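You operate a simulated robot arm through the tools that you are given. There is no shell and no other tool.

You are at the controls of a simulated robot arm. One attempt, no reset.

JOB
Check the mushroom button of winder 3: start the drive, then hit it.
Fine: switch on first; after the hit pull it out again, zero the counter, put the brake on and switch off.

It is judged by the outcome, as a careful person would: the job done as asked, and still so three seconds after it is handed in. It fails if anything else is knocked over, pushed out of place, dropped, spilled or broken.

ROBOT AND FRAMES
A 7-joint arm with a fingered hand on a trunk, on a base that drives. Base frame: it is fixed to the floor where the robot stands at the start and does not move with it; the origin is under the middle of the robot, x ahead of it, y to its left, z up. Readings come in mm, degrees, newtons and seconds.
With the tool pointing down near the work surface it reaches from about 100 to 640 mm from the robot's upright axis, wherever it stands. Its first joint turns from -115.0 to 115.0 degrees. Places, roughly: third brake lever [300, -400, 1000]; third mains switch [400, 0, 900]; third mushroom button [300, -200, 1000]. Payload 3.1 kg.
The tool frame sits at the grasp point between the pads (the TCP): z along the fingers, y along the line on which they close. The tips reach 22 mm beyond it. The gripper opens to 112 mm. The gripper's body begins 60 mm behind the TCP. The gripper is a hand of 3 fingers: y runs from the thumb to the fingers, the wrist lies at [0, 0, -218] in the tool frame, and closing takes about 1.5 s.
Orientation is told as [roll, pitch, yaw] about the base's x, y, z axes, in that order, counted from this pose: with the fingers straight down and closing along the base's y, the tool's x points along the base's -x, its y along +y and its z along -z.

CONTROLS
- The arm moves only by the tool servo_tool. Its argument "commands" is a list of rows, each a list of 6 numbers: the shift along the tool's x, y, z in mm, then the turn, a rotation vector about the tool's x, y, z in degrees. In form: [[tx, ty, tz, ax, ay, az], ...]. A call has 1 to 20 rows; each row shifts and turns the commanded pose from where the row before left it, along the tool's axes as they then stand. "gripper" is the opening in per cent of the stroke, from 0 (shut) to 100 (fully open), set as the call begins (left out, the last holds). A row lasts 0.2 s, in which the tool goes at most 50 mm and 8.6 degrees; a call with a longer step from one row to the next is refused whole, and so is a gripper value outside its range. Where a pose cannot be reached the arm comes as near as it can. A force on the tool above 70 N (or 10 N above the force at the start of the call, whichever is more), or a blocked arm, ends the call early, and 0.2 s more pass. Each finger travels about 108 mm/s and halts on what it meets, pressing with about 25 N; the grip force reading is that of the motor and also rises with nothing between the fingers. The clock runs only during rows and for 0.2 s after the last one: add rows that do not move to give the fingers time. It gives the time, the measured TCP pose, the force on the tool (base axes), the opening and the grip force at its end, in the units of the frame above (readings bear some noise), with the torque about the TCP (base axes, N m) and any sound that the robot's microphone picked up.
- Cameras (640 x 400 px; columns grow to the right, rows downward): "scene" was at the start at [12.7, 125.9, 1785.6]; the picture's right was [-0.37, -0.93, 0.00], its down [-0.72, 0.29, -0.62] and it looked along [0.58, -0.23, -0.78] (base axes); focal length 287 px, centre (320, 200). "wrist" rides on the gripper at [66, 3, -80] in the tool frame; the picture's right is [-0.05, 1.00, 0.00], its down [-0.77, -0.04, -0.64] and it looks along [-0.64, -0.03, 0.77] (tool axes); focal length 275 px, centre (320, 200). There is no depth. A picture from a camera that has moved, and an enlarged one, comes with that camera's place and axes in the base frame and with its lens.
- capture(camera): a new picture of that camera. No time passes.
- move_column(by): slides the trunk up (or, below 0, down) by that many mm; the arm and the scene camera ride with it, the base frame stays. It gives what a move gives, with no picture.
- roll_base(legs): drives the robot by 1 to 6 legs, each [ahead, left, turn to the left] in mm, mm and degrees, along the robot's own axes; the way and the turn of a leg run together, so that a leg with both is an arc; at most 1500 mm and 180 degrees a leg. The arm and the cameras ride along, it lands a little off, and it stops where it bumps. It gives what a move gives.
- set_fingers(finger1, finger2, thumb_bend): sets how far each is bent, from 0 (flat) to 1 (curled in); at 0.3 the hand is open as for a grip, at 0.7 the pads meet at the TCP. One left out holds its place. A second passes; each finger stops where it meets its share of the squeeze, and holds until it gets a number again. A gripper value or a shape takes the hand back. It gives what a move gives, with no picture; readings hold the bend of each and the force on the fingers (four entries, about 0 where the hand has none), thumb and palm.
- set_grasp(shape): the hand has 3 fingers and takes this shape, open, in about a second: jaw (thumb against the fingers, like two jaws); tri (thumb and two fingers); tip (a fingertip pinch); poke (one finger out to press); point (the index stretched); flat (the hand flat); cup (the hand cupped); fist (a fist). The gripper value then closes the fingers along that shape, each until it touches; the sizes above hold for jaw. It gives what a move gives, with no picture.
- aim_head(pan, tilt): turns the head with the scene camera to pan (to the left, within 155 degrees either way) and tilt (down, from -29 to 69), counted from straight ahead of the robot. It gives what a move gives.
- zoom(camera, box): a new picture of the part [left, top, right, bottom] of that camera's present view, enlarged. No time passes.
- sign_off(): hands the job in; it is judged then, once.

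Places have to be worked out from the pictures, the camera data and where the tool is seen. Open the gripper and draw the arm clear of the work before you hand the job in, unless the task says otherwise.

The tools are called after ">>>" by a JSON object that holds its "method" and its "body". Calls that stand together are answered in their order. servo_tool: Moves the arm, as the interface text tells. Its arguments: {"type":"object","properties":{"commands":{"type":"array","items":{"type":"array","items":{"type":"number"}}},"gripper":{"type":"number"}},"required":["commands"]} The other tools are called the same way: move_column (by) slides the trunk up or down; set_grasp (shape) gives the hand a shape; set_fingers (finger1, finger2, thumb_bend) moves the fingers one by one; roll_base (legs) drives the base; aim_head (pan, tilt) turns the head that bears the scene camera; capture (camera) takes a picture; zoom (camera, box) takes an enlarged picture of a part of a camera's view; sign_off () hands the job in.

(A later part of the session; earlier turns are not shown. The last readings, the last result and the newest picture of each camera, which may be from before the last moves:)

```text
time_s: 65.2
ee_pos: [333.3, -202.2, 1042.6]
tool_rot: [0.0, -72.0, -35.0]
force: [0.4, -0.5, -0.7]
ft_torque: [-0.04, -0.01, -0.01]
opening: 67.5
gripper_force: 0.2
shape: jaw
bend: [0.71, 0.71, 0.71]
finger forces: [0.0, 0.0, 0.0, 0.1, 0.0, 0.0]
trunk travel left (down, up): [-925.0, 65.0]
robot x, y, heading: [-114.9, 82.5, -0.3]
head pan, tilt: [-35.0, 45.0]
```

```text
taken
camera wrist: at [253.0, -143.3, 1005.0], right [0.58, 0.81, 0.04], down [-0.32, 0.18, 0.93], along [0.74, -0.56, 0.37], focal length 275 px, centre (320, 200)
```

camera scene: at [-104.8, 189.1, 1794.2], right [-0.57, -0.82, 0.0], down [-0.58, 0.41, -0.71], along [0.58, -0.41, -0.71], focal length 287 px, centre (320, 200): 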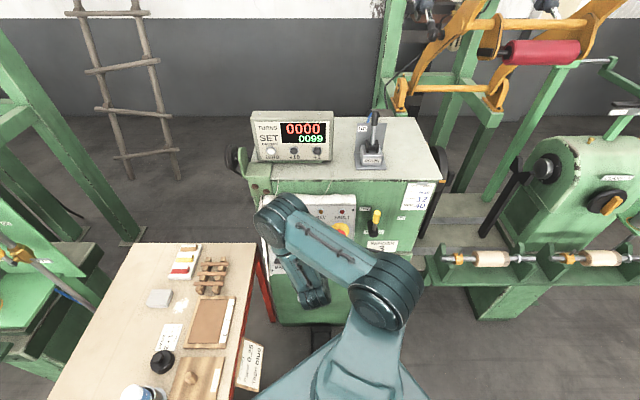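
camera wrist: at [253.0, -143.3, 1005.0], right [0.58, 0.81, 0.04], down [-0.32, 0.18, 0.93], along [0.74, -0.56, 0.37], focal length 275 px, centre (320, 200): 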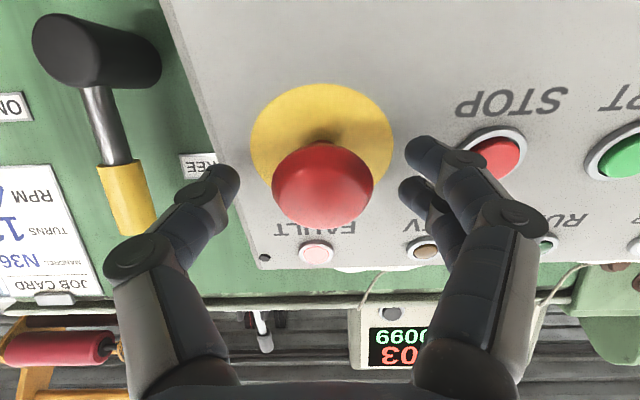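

The tips are just at the rear half of the head. I close on it now.

>>> {"method": "servo_tool", "body": {"commands": [[0, 0, 0, 0, 0, 0], [0, 0, 0, 0, 0, 0], [0, 0, 0, 0, 0, 0], [0, 0, 0, 0, 0, 0], [0, 0, 0, 0, 0, 0]], "gripper": 0}}

>>> {"method": "capture", "body": {"camera": "wrist"}}

>>> {"method": "zoom", "body": {"camera": "wrist", "box": [200, 60, 460, 240]}}

```text
time_s: 66.3
ee_pos: [332.6, -201.8, 1042.1]
tool_rot: [0.0, -71.9, -35.1]
force: [2.4, -2.3, -3.3]
ft_torque: [0.03, 0.02, -0.09]
opening: 32.5
gripper_force: 25.2
shape: jaw
bend: [0.74, 0.74, 0.7]
finger forces: [9.9, 11.3, 0.0, 0.1, 22.3, 0.0]
trunk travel left (down, up): [-925.0, 65.0]
robot x, y, heading: [-119.9, 83.9, -0.1]
head pan, tilt: [-35.0, 45.0]
```

```text
taken
camera wrist: at [253.7, -144.0, 1004.4], right [0.59, 0.81, 0.04], down [-0.32, 0.18, 0.93], along [0.75, -0.56, 0.36], focal length 275 px, centre (320, 200)
```

wrist: 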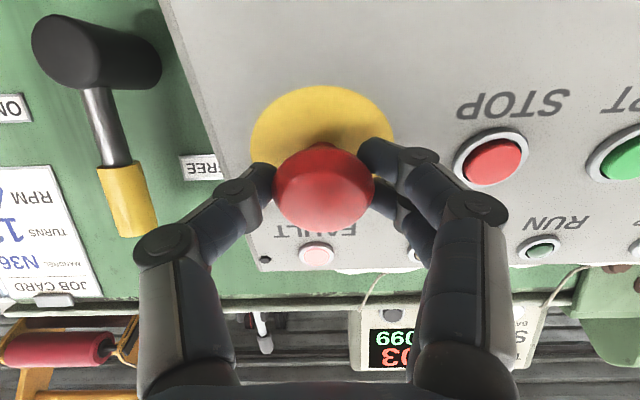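

```text
2.22 times, centred on (330, 150) of wrist
camera zoom: at [253.7, -144.0, 1004.4], right [0.59, 0.81, 0.04], down [-0.32, 0.18, 0.93], along [0.75, -0.56, 0.36], focal length 612 px, centre (298, 311)
```

zoom: 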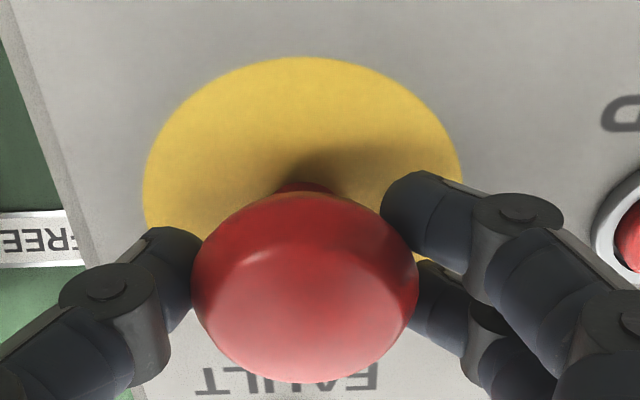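

The fingers hold the head from slightly behind its rim (opening 32.5 mm). I pull straight out in 3 mm steps.

>>> {"method": "servo_tool", "body": {"commands": [[0, 0, -3, 0, 0, 0], [0, 0, -3, 0, 0, 0], [0, 0, -3, 0, 0, 0], [0, 0, 0, 0, 0, 0]]}}

>>> {"method": "capture", "body": {"camera": "wrist"}}

```text
time_s: 67.3
ee_pos: [329.0, -199.0, 1043.7]
tool_rot: [0.3, -71.9, -35.3]
force: [11.0, -16.1, -8.0]
ft_torque: [-0.08, 0.08, -0.28]
opening: 30.1
gripper_force: 24.7
shape: jaw
bend: [0.74, 0.73, 0.71]
finger forces: [12.5, 13.0, 0.0, 0.0, 24.7, 0.0]
trunk travel left (down, up): [-925.0, 65.0]
robot x, y, heading: [-114.9, 84.2, -0.3]
head pan, tilt: [-35.0, 45.0]
heard: click
```

```text
taken
camera wrist: at [249.5, -140.4, 1006.3], right [0.59, 0.81, 0.05], down [-0.32, 0.18, 0.93], along [0.74, -0.56, 0.36], focal length 275 px, centre (320, 200)
```

wrist: 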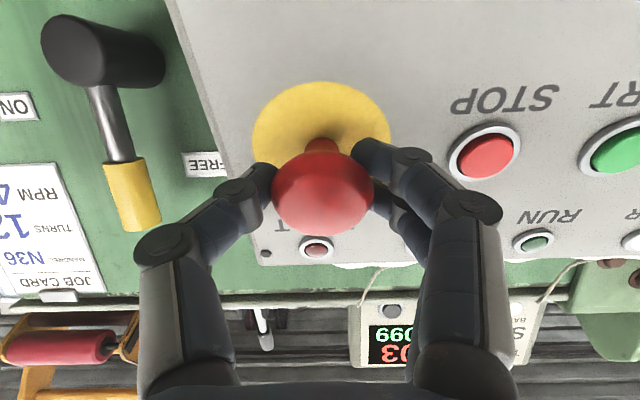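

A click and FAULT went dark: the mushroom is released. I open the fingers and back away.

>>> {"method": "servo_tool", "body": {"commands": [[0, 0, 0, 0, 0, 0], [0, 0, 0, 0, 0, 0], [0, 0, 0, 0, 0, 0], [0, 0, 0, 0, 0, 0], [0, 0, -20, 0, 0, 0], [0, 0, -30, 0, 0, 0], [0, 0, -30, 0, 0, 0]], "gripper": 62}}

>>> {"method": "capture", "body": {"camera": "wrist"}}

>>> {"method": "capture", "body": {"camera": "scene"}}

```text
time_s: 69.0
ee_pos: [265.7, -151.9, 1070.1]
tool_rot: [-0.3, -72.0, -34.7]
force: [0.1, 0.4, -0.3]
ft_torque: [0.02, 0.0, -0.02]
opening: 69.1
gripper_force: 0.0
shape: jaw
bend: [0.71, 0.71, 0.69]
finger forces: [0.1, 0.1, 0.0, 0.0, 0.1, 0.0]
trunk travel left (down, up): [-925.0, 65.0]
robot x, y, heading: [-112.0, 83.0, 0.1]
head pan, tilt: [-35.0, 45.0]
```

```text
taken
camera wrist: at [186.4, -93.2, 1032.4], right [0.58, 0.81, 0.04], down [-0.32, 0.18, 0.93], along [0.75, -0.56, 0.37], focal length 275 px, centre (320, 200)
```

wrist: 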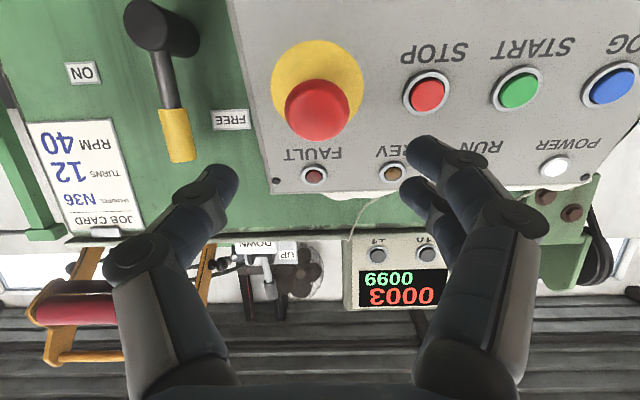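

```text
taken
camera scene: at [-104.8, 190.4, 1794.2], right [-0.57, -0.82, 0.0], down [-0.58, 0.4, -0.71], along [0.58, -0.41, -0.71], focal length 287 px, centre (320, 200)
```

scene: 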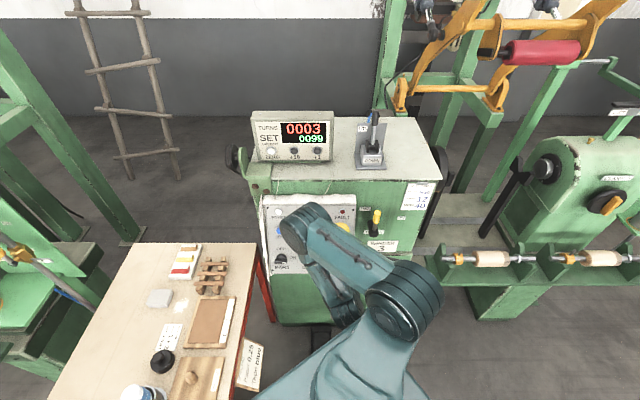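

FAULT is off and the button is out. Next is the counter: ZERO is at about (a 559, r -248, z 1262), above the machine top (z≈1201). I form the one-finger poker, rise in front of the machine, then go to a standoff.

>>> {"method": "set_fingers", "body": {"finger1": 0.3, "finger2": 1.0, "thumb_bend": 1.0}}

>>> {"method": "servo_tool", "body": {"commands": [[-28.5, 19.5, -9.3, 0, 0, 0], [-28.5, 19.5, -9.3, 0, 0, 0], [-28.5, 19.5, -9.3, 0, 0, 0], [-28.5, 19.5, -9.3, 0, 0, 0], [-28.5, 19.5, -9.3, 0, 0, 0], [-28.5, 19.5, -9.3, 0, 0, 0], [-28.5, 19.5, -9.3, 0, 0, 0], [-28.5, 19.5, -9.3, 0, 0, 0], [0, 0, 0, 0, 0, 0]]}}

>>> {"method": "capture", "body": {"camera": "wrist"}}

>>> {"method": "capture", "body": {"camera": "scene"}}

```text
time_s: 70.0
ee_pos: [265.3, -153.1, 1069.8]
tool_rot: [0.0, -72.0, -34.9]
force: [-0.6, 0.2, 0.4]
ft_torque: [-0.01, 0.0, -0.02]
opening: 37.9
gripper_force: 0.0
shape: fingers
bend: [0.3, 0.96, 0.93]
finger forces: [0.0, 0.0, 0.1, 0.0, 0.0, 0.0]
trunk travel left (down, up): [-925.0, 65.0]
robot x, y, heading: [-112.3, 81.6, -0.1]
head pan, tilt: [-35.0, 45.0]
```

```text
time_s: 72.0
ee_pos: [351.6, -25.0, 1307.2]
tool_rot: [0.0, -72.0, -34.9]
force: [0.3, 0.2, 0.1]
ft_torque: [-0.03, -0.01, -0.04]
opening: 38.2
gripper_force: 0.1
shape: fingers
bend: [0.3, 0.96, 0.93]
finger forces: [0.1, 0.1, 0.1, 0.1, 0.1, 0.0]
trunk travel left (down, up): [-925.0, 65.0]
robot x, y, heading: [-117.4, 77.2, 0.2]
head pan, tilt: [-35.0, 45.0]
```

```text
taken
camera wrist: at [273.2, 33.7, 1270.1], right [0.58, 0.81, 0.04], down [-0.32, 0.18, 0.93], along [0.75, -0.56, 0.37], focal length 275 px, centre (320, 200)
```

wrist: 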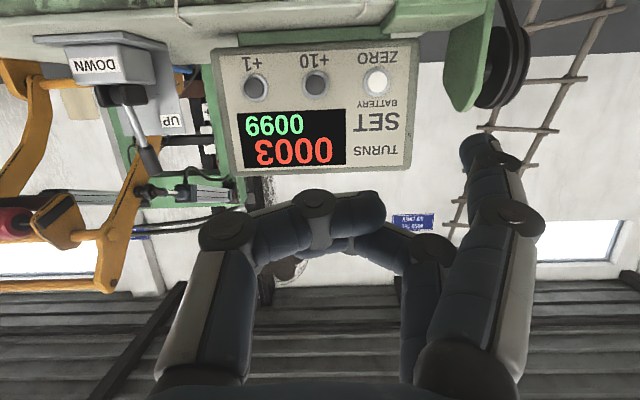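

```text
taken
camera scene: at [-104.8, 188.1, 1794.3], right [-0.57, -0.82, 0.0], down [-0.58, 0.41, -0.71], along [0.58, -0.41, -0.71], focal length 287 px, centre (320, 200)
```

scene: 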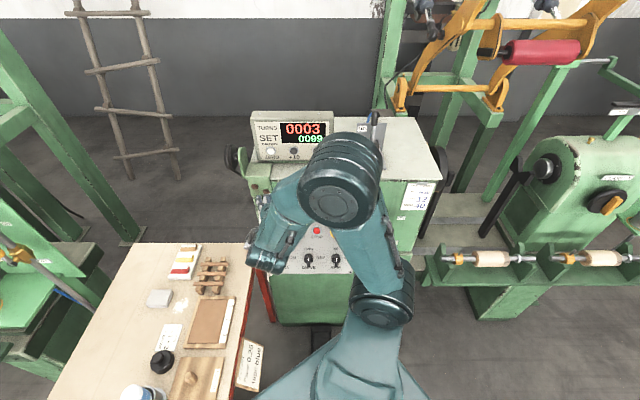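

The counter face is nearly vertical; ZERO re-triangulates to (a 554, r -247, z 1265). I move to a ~70 mm standoff with the extended fingertip aimed at ZERO.

>>> {"method": "servo_tool", "body": {"commands": [[-12.2, 0.4, 40, 0, 0, 0], [-12.2, 0.4, 40, 0, 0, 0], [-12.2, 0.4, 40, 0, 0, 0], [-12.0, 0.4, 40, 0, 0, 0], [0, 0, 0, 0, 0, 0]]}}

>>> {"method": "capture", "body": {"camera": "wrist"}}

>>> {"method": "capture", "body": {"camera": "scene"}}

```text
time_s: 73.2
ee_pos: [492.0, -121.6, 1307.6]
tool_rot: [0.0, -71.9, -34.9]
force: [-0.5, 0.4, -0.2]
ft_torque: [-0.02, -0.02, -0.03]
opening: 38.3
gripper_force: 0.0
shape: fingers
bend: [0.3, 0.96, 0.93]
finger forces: [0.1, 0.0, 0.0, 0.1, 0.1, 0.0]
trunk travel left (down, up): [-925.0, 65.0]
robot x, y, heading: [-113.5, 78.1, -0.1]
head pan, tilt: [-35.0, 45.0]
```

```text
taken
camera wrist: at [413.4, -62.6, 1270.2], right [0.58, 0.81, 0.04], down [-0.32, 0.18, 0.93], along [0.74, -0.56, 0.37], focal length 275 px, centre (320, 200)
```

wrist: 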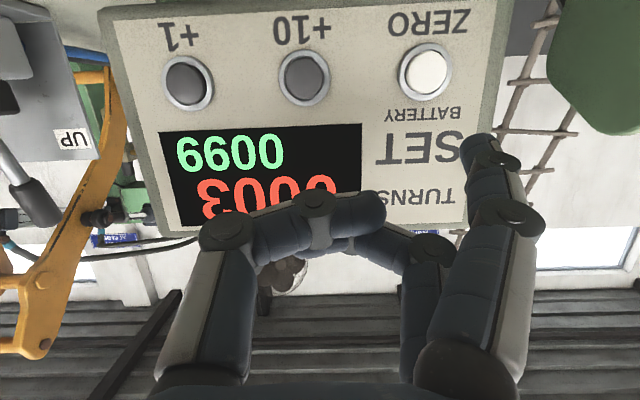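

```text
taken
camera scene: at [-105.9, 189.0, 1794.3], right [-0.57, -0.82, 0.0], down [-0.58, 0.41, -0.71], along [0.58, -0.41, -0.71], focal length 287 px, centre (320, 200)
```

scene: 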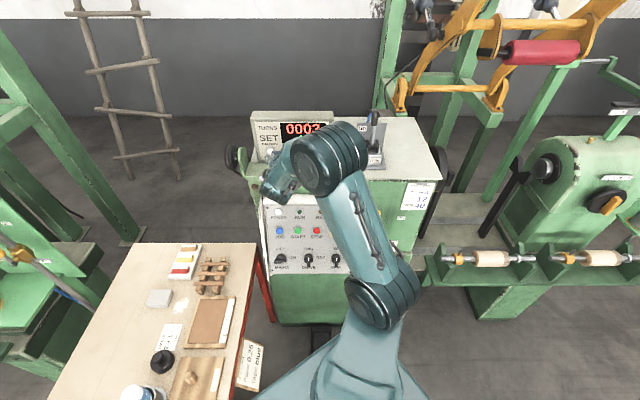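

ZERO lies at tool (17.5, 63.5, 91); comparing with the earlier START contact, the true tip is around (7, 68, 22). I correct (+10, -4.5) and advance 48 mm, then look.

>>> {"method": "servo_tool", "body": {"commands": [[10, -4.5, 12, 0, 0, 0], [0, 0, 18, 0, 0, 0], [0, 0, 18, 0, 0, 0], [0, 0, 0, 0, 0, 0]]}}

>>> {"method": "capture", "body": {"camera": "wrist"}}

>>> {"method": "zoom", "body": {"camera": "wrist", "box": [380, 60, 580, 200]}}

```text
time_s: 74.2
ee_pos: [524.7, -150.5, 1283.6]
tool_rot: [0.0, -72.1, -35.0]
force: [0.1, -0.3, -0.6]
ft_torque: [-0.01, 0.03, -0.03]
opening: 38.1
gripper_force: 0.0
shape: fingers
bend: [0.3, 0.96, 0.93]
finger forces: [0.0, 0.1, 0.0, 0.0, 0.0, 0.0]
trunk travel left (down, up): [-925.0, 65.0]
robot x, y, heading: [-111.4, 80.3, 0.3]
head pan, tilt: [-35.0, 45.0]
```

```text
taken
camera wrist: at [446.0, -90.6, 1245.6], right [0.59, 0.81, 0.04], down [-0.32, 0.18, 0.93], along [0.74, -0.56, 0.37], focal length 275 px, centre (320, 200)
```

wrist: 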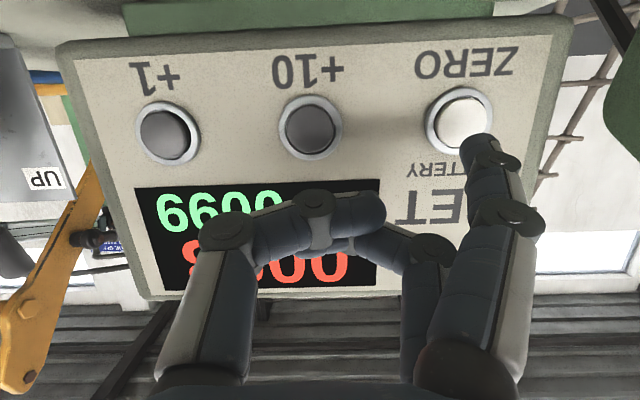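

```text
2.86 times, centred on (480, 130) of wrist
camera zoom: at [446.0, -90.6, 1245.6], right [0.59, 0.81, 0.04], down [-0.32, 0.18, 0.93], along [0.74, -0.56, 0.37], focal length 786 px, centre (-137, 400)
```

zoom: 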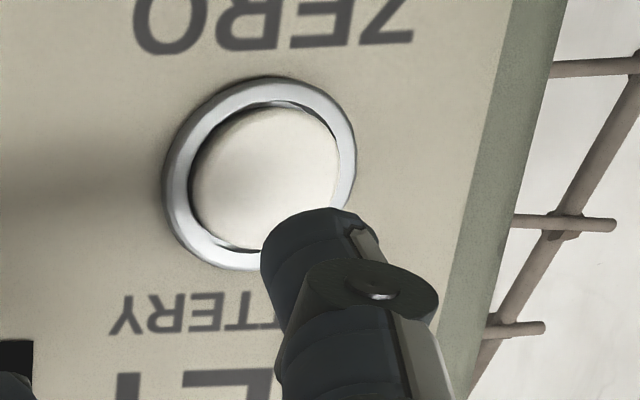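

Aligned to within a couple of mm, about 21 mm to go. I advance and press gently in 2 mm steps.

>>> {"method": "servo_tool", "body": {"commands": [[0, 0, 8, 0, 0, 0], [0, 0, 8, 0, 0, 0], [0, 0, 2, 0, 0, 0], [0, 0, 2, 0, 0, 0], [0, 0, 2, 0, 0, 0]]}}

>>> {"method": "capture", "body": {"camera": "wrist"}}

```text
time_s: 75.3
ee_pos: [540.7, -161.1, 1276.3]
tool_rot: [0.1, -72.0, -34.9]
force: [0.6, -0.8, -1.0]
ft_torque: [-0.03, 0.04, 0.03]
opening: 38.1
gripper_force: 0.0
shape: fingers
bend: [0.3, 0.96, 0.93]
finger forces: [0.0, 0.1, 0.1, 0.0, 0.1, 0.0]
trunk travel left (down, up): [-925.0, 65.0]
robot x, y, heading: [-116.8, 81.6, 0.1]
head pan, tilt: [-35.0, 45.0]
```

```text
taken
camera wrist: at [462.4, -101.4, 1238.4], right [0.59, 0.81, 0.04], down [-0.32, 0.18, 0.93], along [0.74, -0.56, 0.37], focal length 275 px, centre (320, 200)
```

wrist: 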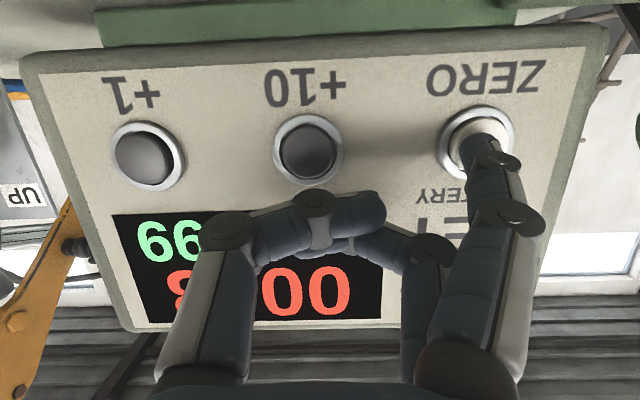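

Near contact, no force yet. I continue in 2 mm steps.

>>> {"method": "servo_tool", "body": {"commands": [[0, 0, 2, 0, 0, 0], [0, 0, 2, 0, 0, 0], [0, 0, 2, 0, 0, 0]]}}

>>> {"method": "zoom", "body": {"camera": "wrist", "box": [380, 60, 580, 200]}}

```text
time_s: 76.2
ee_pos: [545.3, -163.5, 1275.1]
tool_rot: [0.0, -72.1, -35.2]
force: [-3.1, 1.8, 0.1]
ft_torque: [0.01, 0.05, 0.27]
opening: 39.0
gripper_force: 2.2
shape: fingers
bend: [0.3, 0.96, 0.93]
finger forces: [3.6, 0.0, 0.1, 0.1, 0.0, 0.1]
trunk travel left (down, up): [-925.0, 65.0]
robot x, y, heading: [-109.7, 77.5, -0.0]
head pan, tilt: [-35.0, 45.0]
heard: click
```

```text
2.86 times, centred on (480, 130) of wrist
camera zoom: at [466.0, -104.4, 1237.5], right [0.58, 0.81, 0.04], down [-0.32, 0.18, 0.93], along [0.74, -0.56, 0.37], focal length 786 px, centre (-137, 400)
```

zoom: 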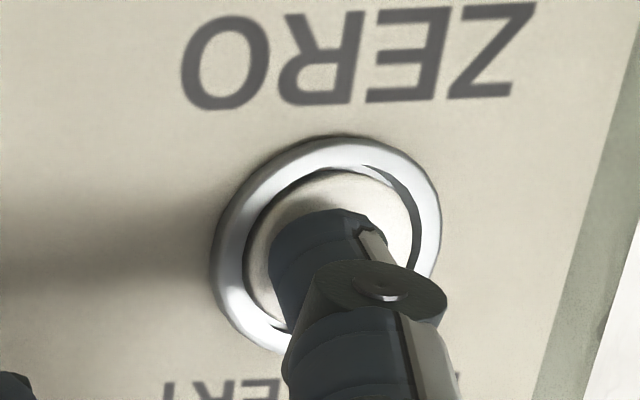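

Click heard on ZERO. I withdraw along the same line and read the counter.

>>> {"method": "servo_tool", "body": {"commands": [[0, 0, -15, 0, 0, 0], [0, 0, -30, 0, 0, 0], [0, 0, -40, 0, 0, 0], [0, 0, -40, 0, 0, 0]]}}

>>> {"method": "capture", "body": {"camera": "wrist"}}

>>> {"method": "zoom", "body": {"camera": "scene", "box": [230, 90, 430, 280]}}

```text
time_s: 77.2
ee_pos: [446.4, -96.1, 1312.7]
tool_rot: [-0.1, -72.1, -34.9]
force: [0.4, 0.5, 0.3]
ft_torque: [-0.01, 0.01, 0.01]
opening: 38.4
gripper_force: 0.1
shape: fingers
bend: [0.3, 0.96, 0.93]
finger forces: [0.0, 0.0, 0.0, 0.1, 0.1, 0.0]
trunk travel left (down, up): [-925.0, 65.0]
robot x, y, heading: [-112.7, 78.5, 0.1]
head pan, tilt: [-35.0, 45.0]
```

```text
taken
camera wrist: at [367.9, -37.8, 1276.0], right [0.59, 0.81, 0.04], down [-0.32, 0.18, 0.93], along [0.74, -0.56, 0.37], focal length 275 px, centre (320, 200)
```

wrist: 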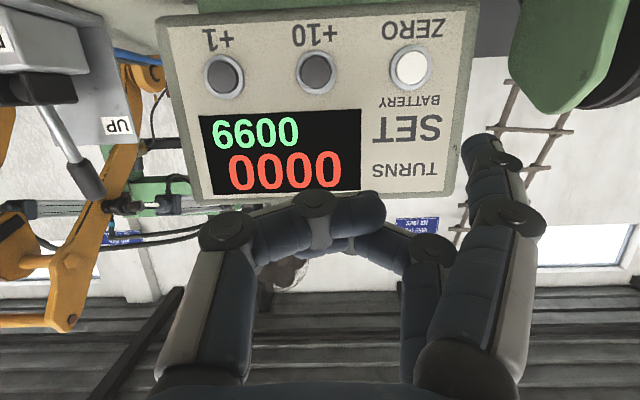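

```text
2.11 times, centred on (330, 185) of scene
camera zoom: at [-106.9, 189.3, 1794.2], right [-0.57, -0.82, 0.0], down [-0.58, 0.41, -0.71], along [0.58, -0.41, -0.71], focal length 605 px, centre (299, 232)
```

zoom: 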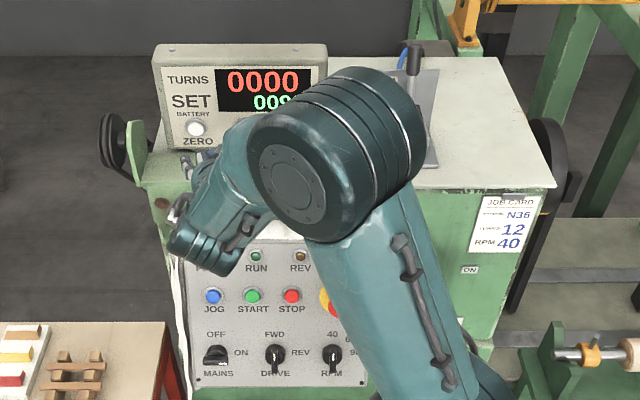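

The counter reads 0000. For the brake lever (pivot ≈ r 98, z 980; grip at a 449, z 1041–1085, upright = FREE; ON to the right) the robot should stand further right. I retract the hand first, then drive 230 mm sideways along the machine front.

>>> {"method": "servo_tool", "body": {"commands": [[12.4, 0, -38, 0, 0, 0], [12.4, 0, -38, 0, 0, 0], [12.4, 0, -38, 0, 0, 0]]}}

>>> {"method": "aim_head", "body": {"pan": -80, "tilt": 55}}

>>> {"method": "capture", "body": {"camera": "scene"}}

```text
time_s: 78.0
ee_pos: [346.8, -28.8, 1314.4]
tool_rot: [0.0, -72.0, -35.1]
force: [0.5, -0.2, 0.0]
ft_torque: [-0.01, -0.05, 0.04]
opening: 38.6
gripper_force: 0.0
shape: fingers
bend: [0.3, 0.96, 0.93]
finger forces: [0.1, 0.1, 0.0, 0.0, 0.1, 0.1]
trunk travel left (down, up): [-925.0, 65.0]
robot x, y, heading: [-113.2, 80.4, -0.1]
head pan, tilt: [-35.0, 45.0]
```

```text
time_s: 79.1
ee_pos: [347.8, -29.1, 1313.3]
tool_rot: [-0.1, -71.9, -35.0]
force: [-0.1, -0.3, -0.8]
ft_torque: [0.01, -0.01, 0.02]
opening: 38.9
gripper_force: 0.0
shape: fingers
bend: [0.3, 0.96, 0.93]
finger forces: [0.1, 0.0, 0.0, 0.1, 0.1, 0.0]
trunk travel left (down, up): [-925.0, 65.0]
robot x, y, heading: [-117.7, 80.0, 0.3]
head pan, tilt: [-80.0, 55.0]
```

```text
taken
camera scene: at [-159.1, 163.8, 1780.9], right [-0.98, -0.17, 0.0], down [-0.14, 0.81, -0.57], along [0.1, -0.56, -0.82], focal length 287 px, centre (320, 200)
```

scene: 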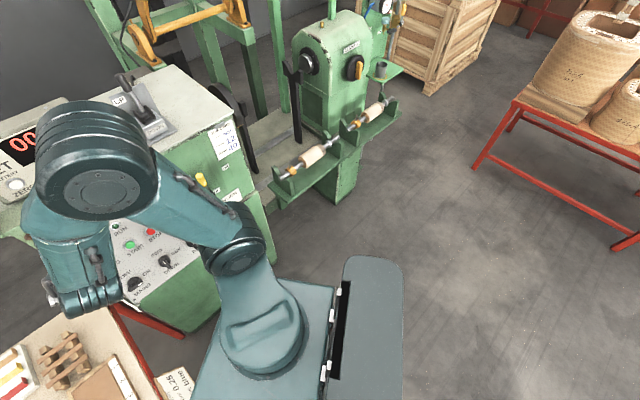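

The floor to the right is free. I drive 230 mm to the right along the machine front.

>>> {"method": "roll_base", "body": {"legs": [[-132, -188, 0]]}}

>>> {"method": "aim_head", "body": {"pan": -35, "tilt": 45}}

>>> {"method": "capture", "body": {"camera": "scene"}}

>>> {"method": "capture", "body": {"camera": "wrist"}}

```text
time_s: 80.8
ee_pos: [216.2, -215.4, 1312.9]
tool_rot: [-0.1, -72.0, -35.0]
force: [0.3, 0.2, -0.5]
ft_torque: [-0.01, -0.01, 0.05]
opening: 38.6
gripper_force: 0.1
shape: fingers
bend: [0.3, 0.96, 0.93]
finger forces: [0.1, 0.0, 0.1, 0.1, 0.0, 0.0]
trunk travel left (down, up): [-925.0, 65.0]
robot x, y, heading: [-247.8, -103.9, -0.0]
head pan, tilt: [-80.0, 55.0]
```

```text
time_s: 81.9
ee_pos: [215.6, -215.8, 1313.6]
tool_rot: [0.1, -72.0, -35.0]
force: [-1.0, -0.4, -0.3]
ft_torque: [0.05, -0.04, 0.02]
opening: 38.8
gripper_force: 0.2
shape: fingers
bend: [0.3, 0.96, 0.93]
finger forces: [0.0, 0.0, 0.1, 0.0, 0.0, 0.0]
trunk travel left (down, up): [-925.0, 65.0]
robot x, y, heading: [-248.3, -106.6, 0.0]
head pan, tilt: [-35.0, 45.0]
```

```text
taken
camera scene: at [-236.4, 1.3, 1794.3], right [-0.57, -0.82, 0.0], down [-0.58, 0.41, -0.71], along [0.58, -0.41, -0.71], focal length 287 px, centre (320, 200)
```

scene: 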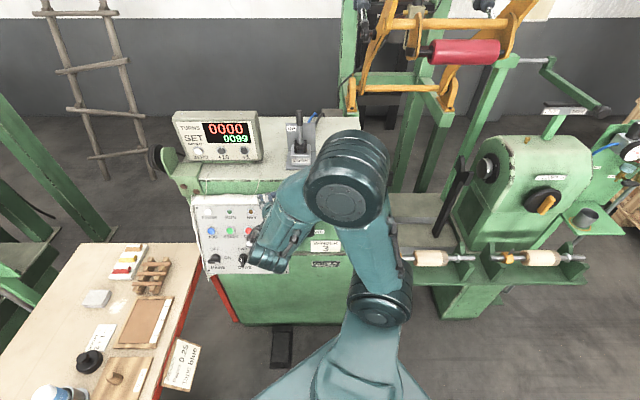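

```text
taken
camera wrist: at [137.5, -156.9, 1276.0], right [0.59, 0.81, 0.04], down [-0.32, 0.18, 0.93], along [0.74, -0.56, 0.37], focal length 275 px, centre (320, 200)
```

wrist: 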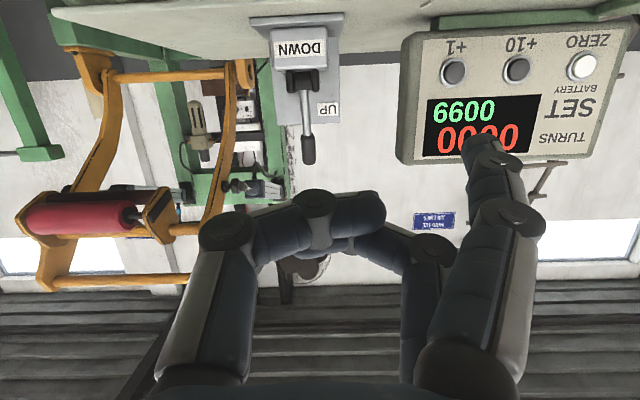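

Base is placed. I go back to the jaw shape, level the tool (pitch to -90°, parallel to the lever's pivot axis), and descend in front of the brake lever at a safe distance.

>>> {"method": "set_grasp", "body": {"shape": "jaw"}}

>>> {"method": "servo_tool", "body": {"commands": [[0, 0, 0, 0, -6, 0], [0, 0, 0, 0, -6, 0], [0, 0, 0, 0, -6, 0], [35, -7, 0, 0, 0, 0], [35, -7, 0, 0, 0, 0], [35, -7, 0, 0, 0, 0], [35, -7, 0, 0, 0, 0], [35, -7, 0, 0, 0, 0], [35, -7, 0, 0, 0, 0], [35, -6, 0, 0, 0, 0], [0, 0, 0, 0, 0, 0]], "gripper": 50}}

>>> {"method": "capture", "body": {"camera": "wrist"}}

>>> {"method": "capture", "body": {"camera": "scene"}}

```text
time_s: 82.8
ee_pos: [217.1, -215.3, 1313.6]
tool_rot: [0.0, -72.0, -35.0]
force: [-0.3, -0.2, 0.6]
ft_torque: [0.02, 0.03, 0.02]
opening: 111.9
gripper_force: 0.0
shape: jaw
bend: [0.3, 0.3, 0.3]
finger forces: [0.0, 0.0, 0.0, 0.0, 0.0, 0.0]
trunk travel left (down, up): [-925.0, 65.0]
robot x, y, heading: [-243.0, -104.0, 0.0]
head pan, tilt: [-35.0, 45.0]
```

```text
time_s: 85.2
ee_pos: [187.7, -256.5, 1069.9]
tool_rot: [137.7, -90.0, -172.8]
force: [-0.3, -0.1, 0.0]
ft_torque: [-0.02, 0.01, -0.01]
opening: 57.0
gripper_force: 0.0
shape: jaw
bend: [0.72, 0.72, 0.7]
finger forces: [0.1, 0.0, 0.0, 0.0, 0.0, 0.1]
trunk travel left (down, up): [-925.0, 65.0]
robot x, y, heading: [-248.3, -106.8, -0.0]
head pan, tilt: [-35.0, 45.0]
```

```text
taken
camera wrist: at [123.4, -207.3, 1004.1], right [0.57, 0.82, 0.05], down [-0.54, 0.34, 0.77], along [0.61, -0.47, 0.64], focal length 275 px, centre (320, 200)
```

wrist: 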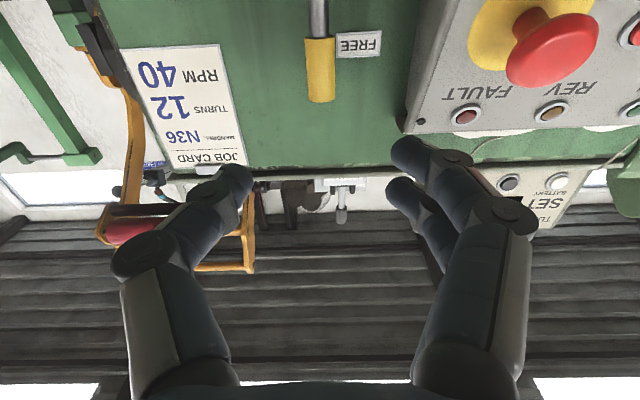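

```text
taken
camera scene: at [-236.6, 1.6, 1794.3], right [-0.57, -0.82, 0.0], down [-0.58, 0.41, -0.71], along [0.58, -0.41, -0.71], focal length 287 px, centre (320, 200)
```

scene: 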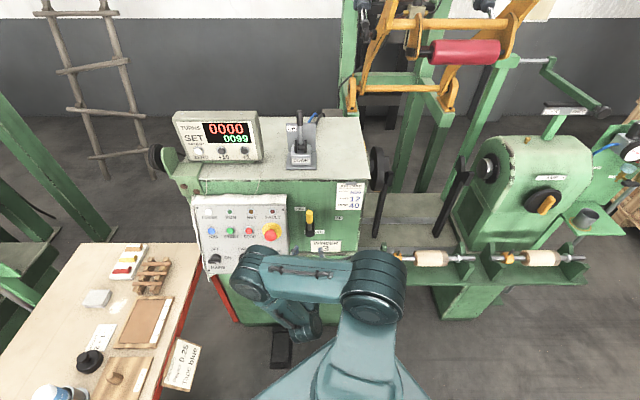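

The lever's grip is straight ahead (r≈101, z 1041–1086, a≈449). I zoom the scene camera on the lever to fix the pivot position.

>>> {"method": "zoom", "body": {"camera": "scene", "box": [270, 180, 370, 260]}}

>>> {"method": "zoom", "body": {"camera": "wrist", "box": [200, 0, 440, 150]}}

```text
5.00 times, centred on (320, 220) of scene
camera zoom: at [-236.6, 1.6, 1794.3], right [-0.57, -0.82, 0.0], down [-0.58, 0.41, -0.71], along [0.58, -0.41, -0.71], focal length 1437 px, centre (320, 100)
```

zoom: 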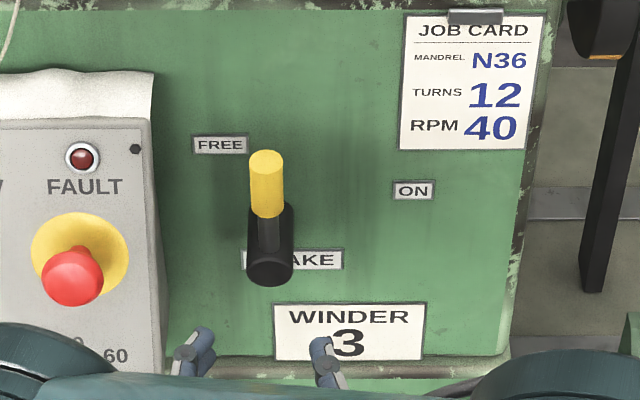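

```text
2.67 times, centred on (320, 75) of wrist
camera zoom: at [123.4, -207.3, 1004.1], right [0.57, 0.82, 0.05], down [-0.54, 0.34, 0.77], along [0.61, -0.47, 0.64], focal length 734 px, centre (320, 533)
```

zoom: 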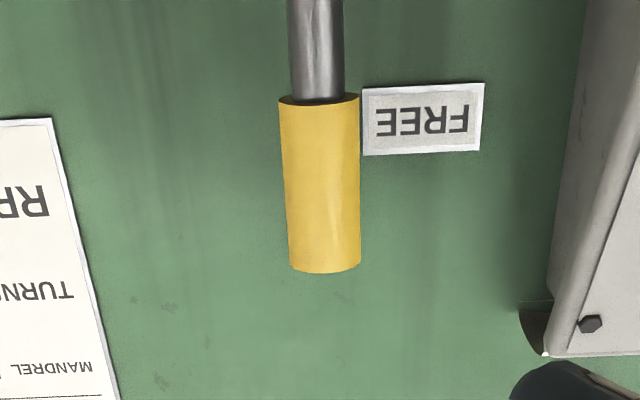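

The pivot comes out near (r 99.5, z 990); I'll grip the yellow handle at z≈1064, 74 mm above the pivot. I align and approach 95 mm with a ~45 mm opening.

>>> {"method": "servo_tool", "body": {"commands": [[6, 1.3, 0, 0, 0, 0], [0, 0, 30, 0, 0, 0], [0, 0, 35, 0, 0, 0], [0, 0, 30, 0, 0, 0], [0, 0, 0, 0, 0, 0]], "gripper": 42}}

>>> {"method": "capture", "body": {"camera": "wrist"}}

```text
time_s: 86.4
ee_pos: [267.1, -310.7, 1063.8]
tool_rot: [-148.7, -90.0, 113.6]
force: [0.0, 0.3, 0.0]
ft_torque: [-0.02, -0.03, -0.01]
opening: 47.5
gripper_force: 0.1
shape: jaw
bend: [0.73, 0.73, 0.7]
finger forces: [0.1, 0.0, 0.0, 0.0, 0.1, 0.1]
trunk travel left (down, up): [-925.0, 65.0]
robot x, y, heading: [-241.0, -106.4, 0.0]
head pan, tilt: [-35.0, 45.0]
```

```text
taken
camera wrist: at [201.9, -260.7, 997.4], right [0.57, 0.82, 0.05], down [-0.54, 0.34, 0.77], along [0.61, -0.47, 0.64], focal length 275 px, centre (320, 200)
```

wrist: 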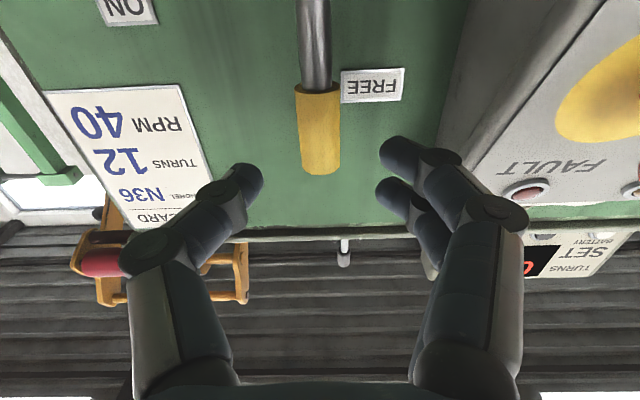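

Alignment is right on (grip axis at r 101, a≈450). I advance 40 mm so the fingertips straddle the grip.

>>> {"method": "servo_tool", "body": {"commands": [[0, 0, 15, 0, 0, 0], [0, 0, 15, 0, 0, 0], [0, 0, 10, 0, 0, 0], [0, 0, 0, 0, 0, 0]]}}

>>> {"method": "capture", "body": {"camera": "wrist"}}

```text
time_s: 87.4
ee_pos: [301.3, -331.9, 1064.4]
tool_rot: [-0.7, -89.9, -34.3]
force: [-0.2, -0.2, 0.2]
ft_torque: [0.0, 0.0, 0.0]
opening: 47.5
gripper_force: 0.0
shape: jaw
bend: [0.73, 0.73, 0.7]
finger forces: [0.1, 0.0, 0.0, 0.1, 0.1, 0.0]
trunk travel left (down, up): [-925.0, 65.0]
robot x, y, heading: [-243.1, -106.2, 0.2]
head pan, tilt: [-35.0, 45.0]
```

```text
taken
camera wrist: at [235.5, -283.0, 998.0], right [0.57, 0.82, 0.05], down [-0.54, 0.34, 0.77], along [0.61, -0.47, 0.64], focal length 275 px, centre (320, 200)
```

wrist: 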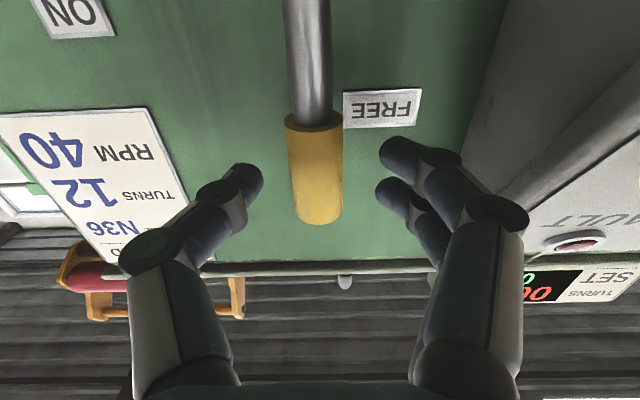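

The grip sits right between thumb and fingers at the fingertip depth. I nudge 1.7 mm and close on it.

>>> {"method": "servo_tool", "body": {"commands": [[0, -1.7, 1, 0, 0, 0], [0, 0, 0, 0, 0, 0], [0, 0, 0, 0, 0, 0], [0, 0, 0, 0, 0, 0], [0, 0, 0, 0, 0, 0]], "gripper": 0}}

>>> {"method": "capture", "body": {"camera": "wrist"}}

```text
time_s: 88.6
ee_pos: [298.9, -334.3, 1064.0]
tool_rot: [-106.6, -90.0, 71.5]
force: [-1.7, 2.1, -0.7]
ft_torque: [0.06, 0.04, 0.04]
opening: 16.8
gripper_force: 25.0
shape: jaw
bend: [0.73, 0.73, 0.7]
finger forces: [11.2, 11.1, 0.0, 0.0, 21.4, 0.1]
trunk travel left (down, up): [-925.0, 65.0]
robot x, y, heading: [-239.5, -105.1, 0.3]
head pan, tilt: [-35.0, 45.0]
```

```text
taken
camera wrist: at [235.0, -284.5, 998.1], right [0.57, 0.82, 0.05], down [-0.54, 0.34, 0.77], along [0.61, -0.47, 0.64], focal length 275 px, centre (320, 200)
```

wrist: 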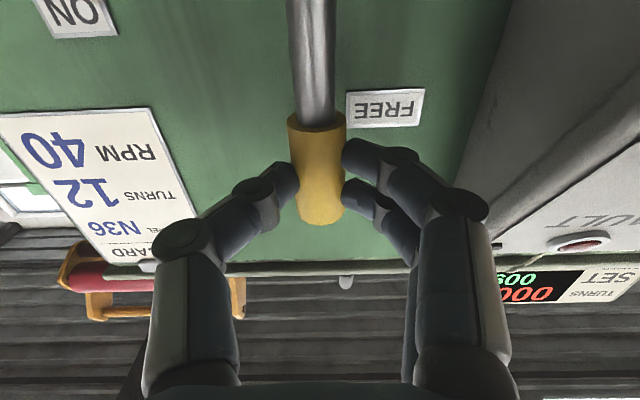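

The handle is gripped. I swing it clockwise about the pivot (74 mm below): 6 rows of 5°, then check forces and sound.

>>> {"method": "servo_tool", "body": {"commands": [[0.28, -6.45, 0, 0, 0, 5], [0.28, -6.45, 0, 0, 0, 5], [0.28, -6.45, 0, 0, 0, 5], [0.28, -6.45, 0, 0, 0, 5], [0.28, -6.45, 0, 0, 0, 5], [0.28, -6.45, 0, 0, 0, 5]]}}

>>> {"method": "capture", "body": {"camera": "wrist"}}

>>> {"method": "zoom", "body": {"camera": "scene", "box": [250, 180, 390, 280]}}

```text
time_s: 90.0
ee_pos: [276.9, -365.4, 1054.3]
tool_rot: [90.0, -59.7, -125.2]
force: [0.6, -3.2, 4.7]
ft_torque: [-0.12, 0.0, -0.04]
opening: 16.4
gripper_force: 25.2
shape: jaw
bend: [0.73, 0.72, 0.7]
finger forces: [9.8, 10.8, 0.0, 0.1, 20.2, 0.0]
trunk travel left (down, up): [-925.0, 65.0]
robot x, y, heading: [-245.0, -103.9, -0.3]
head pan, tilt: [-35.0, 45.0]
```

```text
taken
camera wrist: at [231.5, -288.9, 998.6], right [0.48, 0.69, 0.54], down [-0.76, 0.02, 0.65], along [0.43, -0.73, 0.53], focal length 275 px, centre (320, 200)
```

wrist: 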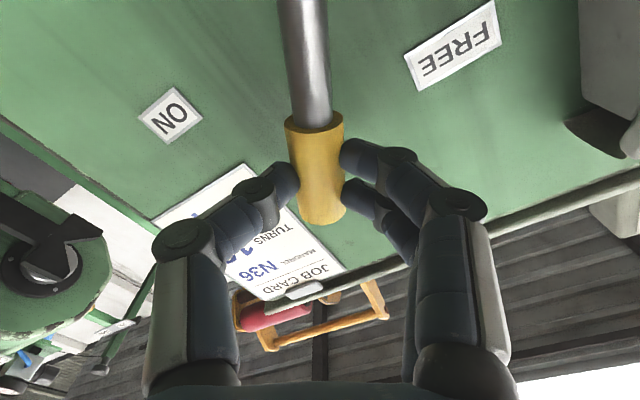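

```text
4.00 times, centred on (320, 230) of scene
camera zoom: at [-236.9, 0.4, 1794.4], right [-0.57, -0.82, 0.0], down [-0.58, 0.41, -0.71], along [0.58, -0.41, -0.71], focal length 1149 px, centre (320, 80)
```

zoom: 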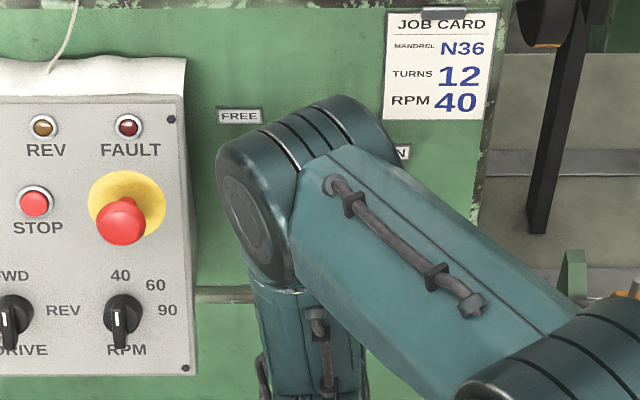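

The lever moves easily (about 5 N). I continue another 30°.

>>> {"method": "servo_tool", "body": {"commands": [[0.28, -6.45, 0, 0, 0, 5], [0.28, -6.45, 0, 0, 0, 5], [0.28, -6.45, 0, 0, 0, 5], [0.28, -6.45, 0, 0, 0, 5], [0.28, -6.45, 0, 0, 0, 5], [0.28, -6.45, 0, 0, 0, 5]]}}

>>> {"method": "capture", "body": {"camera": "wrist"}}

```text
time_s: 91.4
ee_pos: [260.2, -390.2, 1025.6]
tool_rot: [89.9, -29.7, -125.2]
force: [-5.3, -14.4, 5.8]
ft_torque: [-0.11, 0.01, -0.26]
opening: 16.5
gripper_force: 24.5
shape: jaw
bend: [0.73, 0.72, 0.7]
finger forces: [8.8, 9.4, 0.1, 0.0, 22.0, 0.0]
trunk travel left (down, up): [-925.0, 65.0]
robot x, y, heading: [-244.2, -105.4, 0.1]
head pan, tilt: [-35.0, 45.0]
```

```text
taken
camera wrist: at [227.4, -294.2, 995.9], right [0.26, 0.37, 0.89], down [-0.92, -0.19, 0.35], along [0.3, -0.91, 0.29], focal length 275 px, centre (320, 200)
```

wrist: 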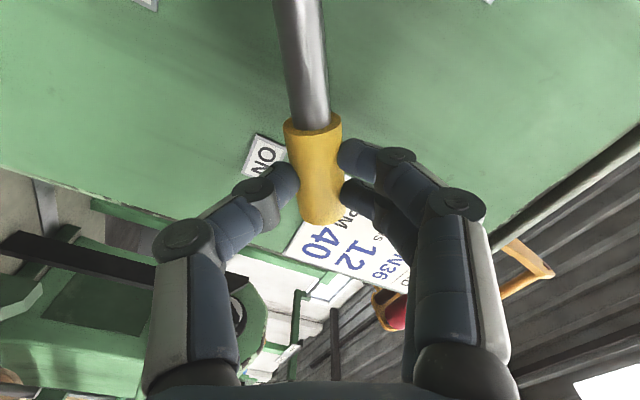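

No click yet; the mostly radial 15 N shows the pivot is ~10 mm lower than assumed (true radius ≈84 mm, lever now near 56°). I correct that and continue in two small steps.

>>> {"method": "servo_tool", "body": {"commands": [[-4.4, -9.8, 0, 0, 0, 3], [0.1, -7.2, 0, 0, 0, 5], [0, 0, 0, 0, 0, 0]]}}

>>> {"method": "capture", "body": {"camera": "wrist"}}

```text
time_s: 92.2
ee_pos: [256.5, -392.3, 1015.2]
tool_rot: [90.4, -21.9, -124.9]
force: [-1.9, 3.2, 20.2]
ft_torque: [-0.28, -0.33, 0.09]
opening: 15.6
gripper_force: 24.4
shape: jaw
bend: [0.71, 0.71, 0.72]
finger forces: [14.0, 16.8, 0.1, 0.0, 11.0, 0.1]
trunk travel left (down, up): [-925.0, 65.0]
robot x, y, heading: [-247.5, -105.4, -0.2]
head pan, tilt: [-35.0, 45.0]
```

```text
taken
camera wrist: at [225.3, -294.0, 993.3], right [0.18, 0.27, 0.94], down [-0.94, -0.23, 0.25], along [0.29, -0.93, 0.21], focal length 275 px, centre (320, 200)
```

wrist: 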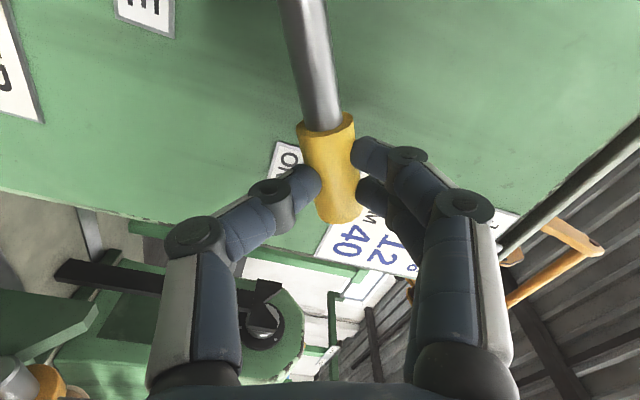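

The lever stopped following at about 60°, right beside the ON label, with ~19 N of tangential resistance. One small extra push to confirm it's at the stop.

>>> {"method": "servo_tool", "body": {"commands": [[0, -4, 0, 0, 0, 0], [0, 0, 0, 0, 0, 0]]}}

>>> {"method": "capture", "body": {"camera": "wrist"}}

>>> {"method": "capture", "body": {"camera": "scene"}}

```text
time_s: 92.8
ee_pos: [255.3, -392.2, 1012.7]
tool_rot: [90.6, -21.9, -125.0]
force: [0.9, 8.2, 25.3]
ft_torque: [-0.3, -0.35, 0.13]
opening: 16.0
gripper_force: 25.0
shape: jaw
bend: [0.7, 0.7, 0.73]
finger forces: [15.6, 17.8, 0.0, 0.0, 8.9, 0.0]
trunk travel left (down, up): [-925.0, 65.0]
robot x, y, heading: [-242.3, -106.9, -0.1]
head pan, tilt: [-35.0, 45.0]
```

```text
taken
camera wrist: at [223.8, -294.7, 989.5], right [0.18, 0.28, 0.94], down [-0.94, -0.23, 0.25], along [0.29, -0.93, 0.22], focal length 275 px, centre (320, 200)
```

wrist: 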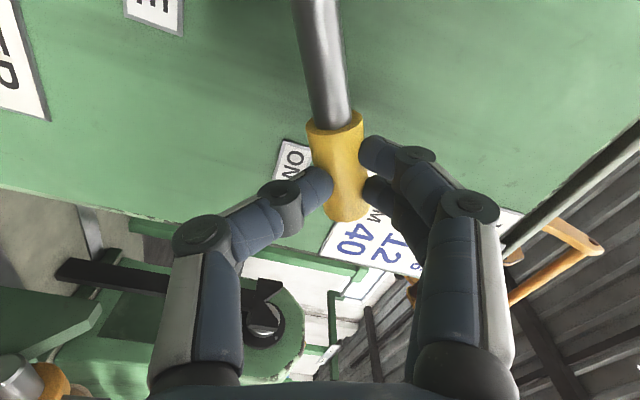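

```text
taken
camera scene: at [-240.7, 7.1, 1794.1], right [-0.57, -0.82, 0.0], down [-0.58, 0.4, -0.71], along [0.58, -0.41, -0.7], focal length 287 px, centre (320, 200)
```

scene: 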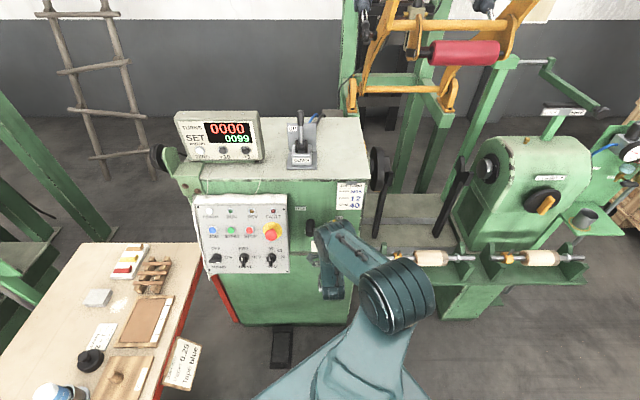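

The lever doesn't move any further: it is at its ON stop. I open the fingers and withdraw straight back, then check the lever.

>>> {"method": "servo_tool", "body": {"commands": [[0, 0, 0, 0, 0, 0], [0, 0, 0, 0, 0, 0], [0, 6, 0, 0, 0, 0], [0, 4, 0, 0, 0, 0], [0, 0, -20, 0, 0, 0], [0, 0, -30, 0, 0, 0], [0, 0, -40, 0, 0, 0], [0, 0, -40, 0, 0, 0]], "gripper": 48}}

>>> {"method": "capture", "body": {"camera": "wrist"}}

>>> {"method": "capture", "body": {"camera": "scene"}}

```text
time_s: 94.6
ee_pos: [147.9, -319.9, 1020.3]
tool_rot: [90.2, -22.0, -125.3]
force: [0.3, -0.6, 0.4]
ft_torque: [0.0, 0.04, 0.01]
opening: 53.9
gripper_force: 0.1
shape: jaw
bend: [0.73, 0.73, 0.7]
finger forces: [0.1, 0.0, 0.1, 0.0, 0.0, 0.1]
trunk travel left (down, up): [-925.0, 65.0]
robot x, y, heading: [-247.2, -105.2, -0.1]
head pan, tilt: [-35.0, 45.0]
```

```text
taken
camera wrist: at [117.6, -222.9, 998.6], right [0.19, 0.27, 0.94], down [-0.94, -0.23, 0.25], along [0.28, -0.93, 0.21], focal length 275 px, centre (320, 200)
```

wrist: 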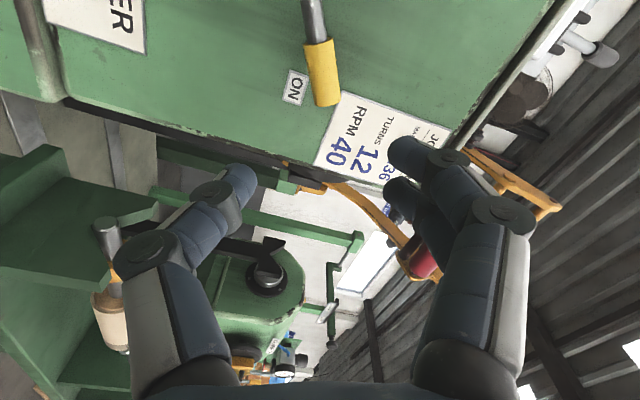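

```text
taken
camera scene: at [-239.9, 3.9, 1794.1], right [-0.57, -0.82, 0.0], down [-0.58, 0.41, -0.71], along [0.58, -0.41, -0.71], focal length 287 px, centre (320, 200)
```

scene: 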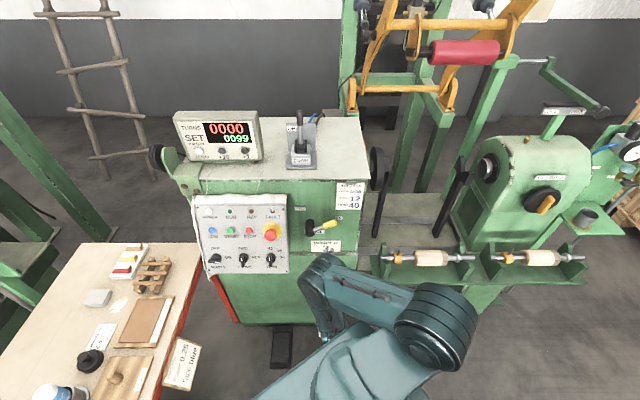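

>>> {"method": "zoom", "body": {"camera": "scene", "box": [270, 180, 370, 260]}}

>>> {"method": "zoom", "body": {"camera": "scene", "box": [170, 100, 300, 280]}}

```text
5.00 times, centred on (320, 220) of scene
camera zoom: at [-239.9, 3.9, 1794.1], right [-0.57, -0.82, 0.0], down [-0.58, 0.41, -0.71], along [0.58, -0.41, -0.71], focal length 1437 px, centre (320, 100)
```

zoom: 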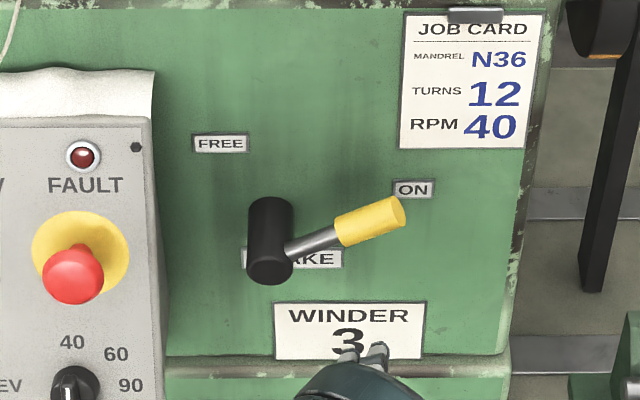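

```text
2.22 times, centred on (235, 190) of scene
camera zoom: at [-239.9, 3.9, 1794.1], right [-0.57, -0.82, 0.0], down [-0.58, 0.41, -0.71], along [0.58, -0.41, -0.71], focal length 638 px, centre (509, 222)
```

zoom: 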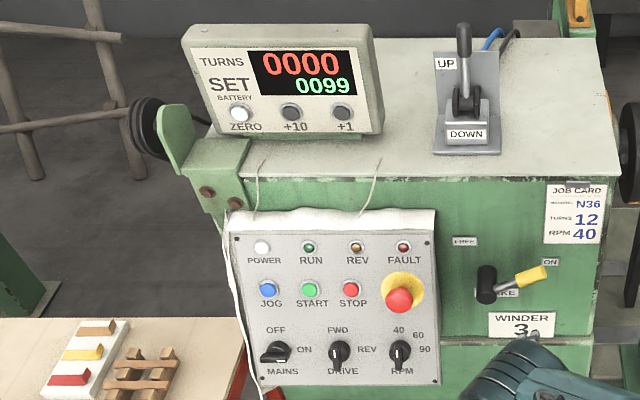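

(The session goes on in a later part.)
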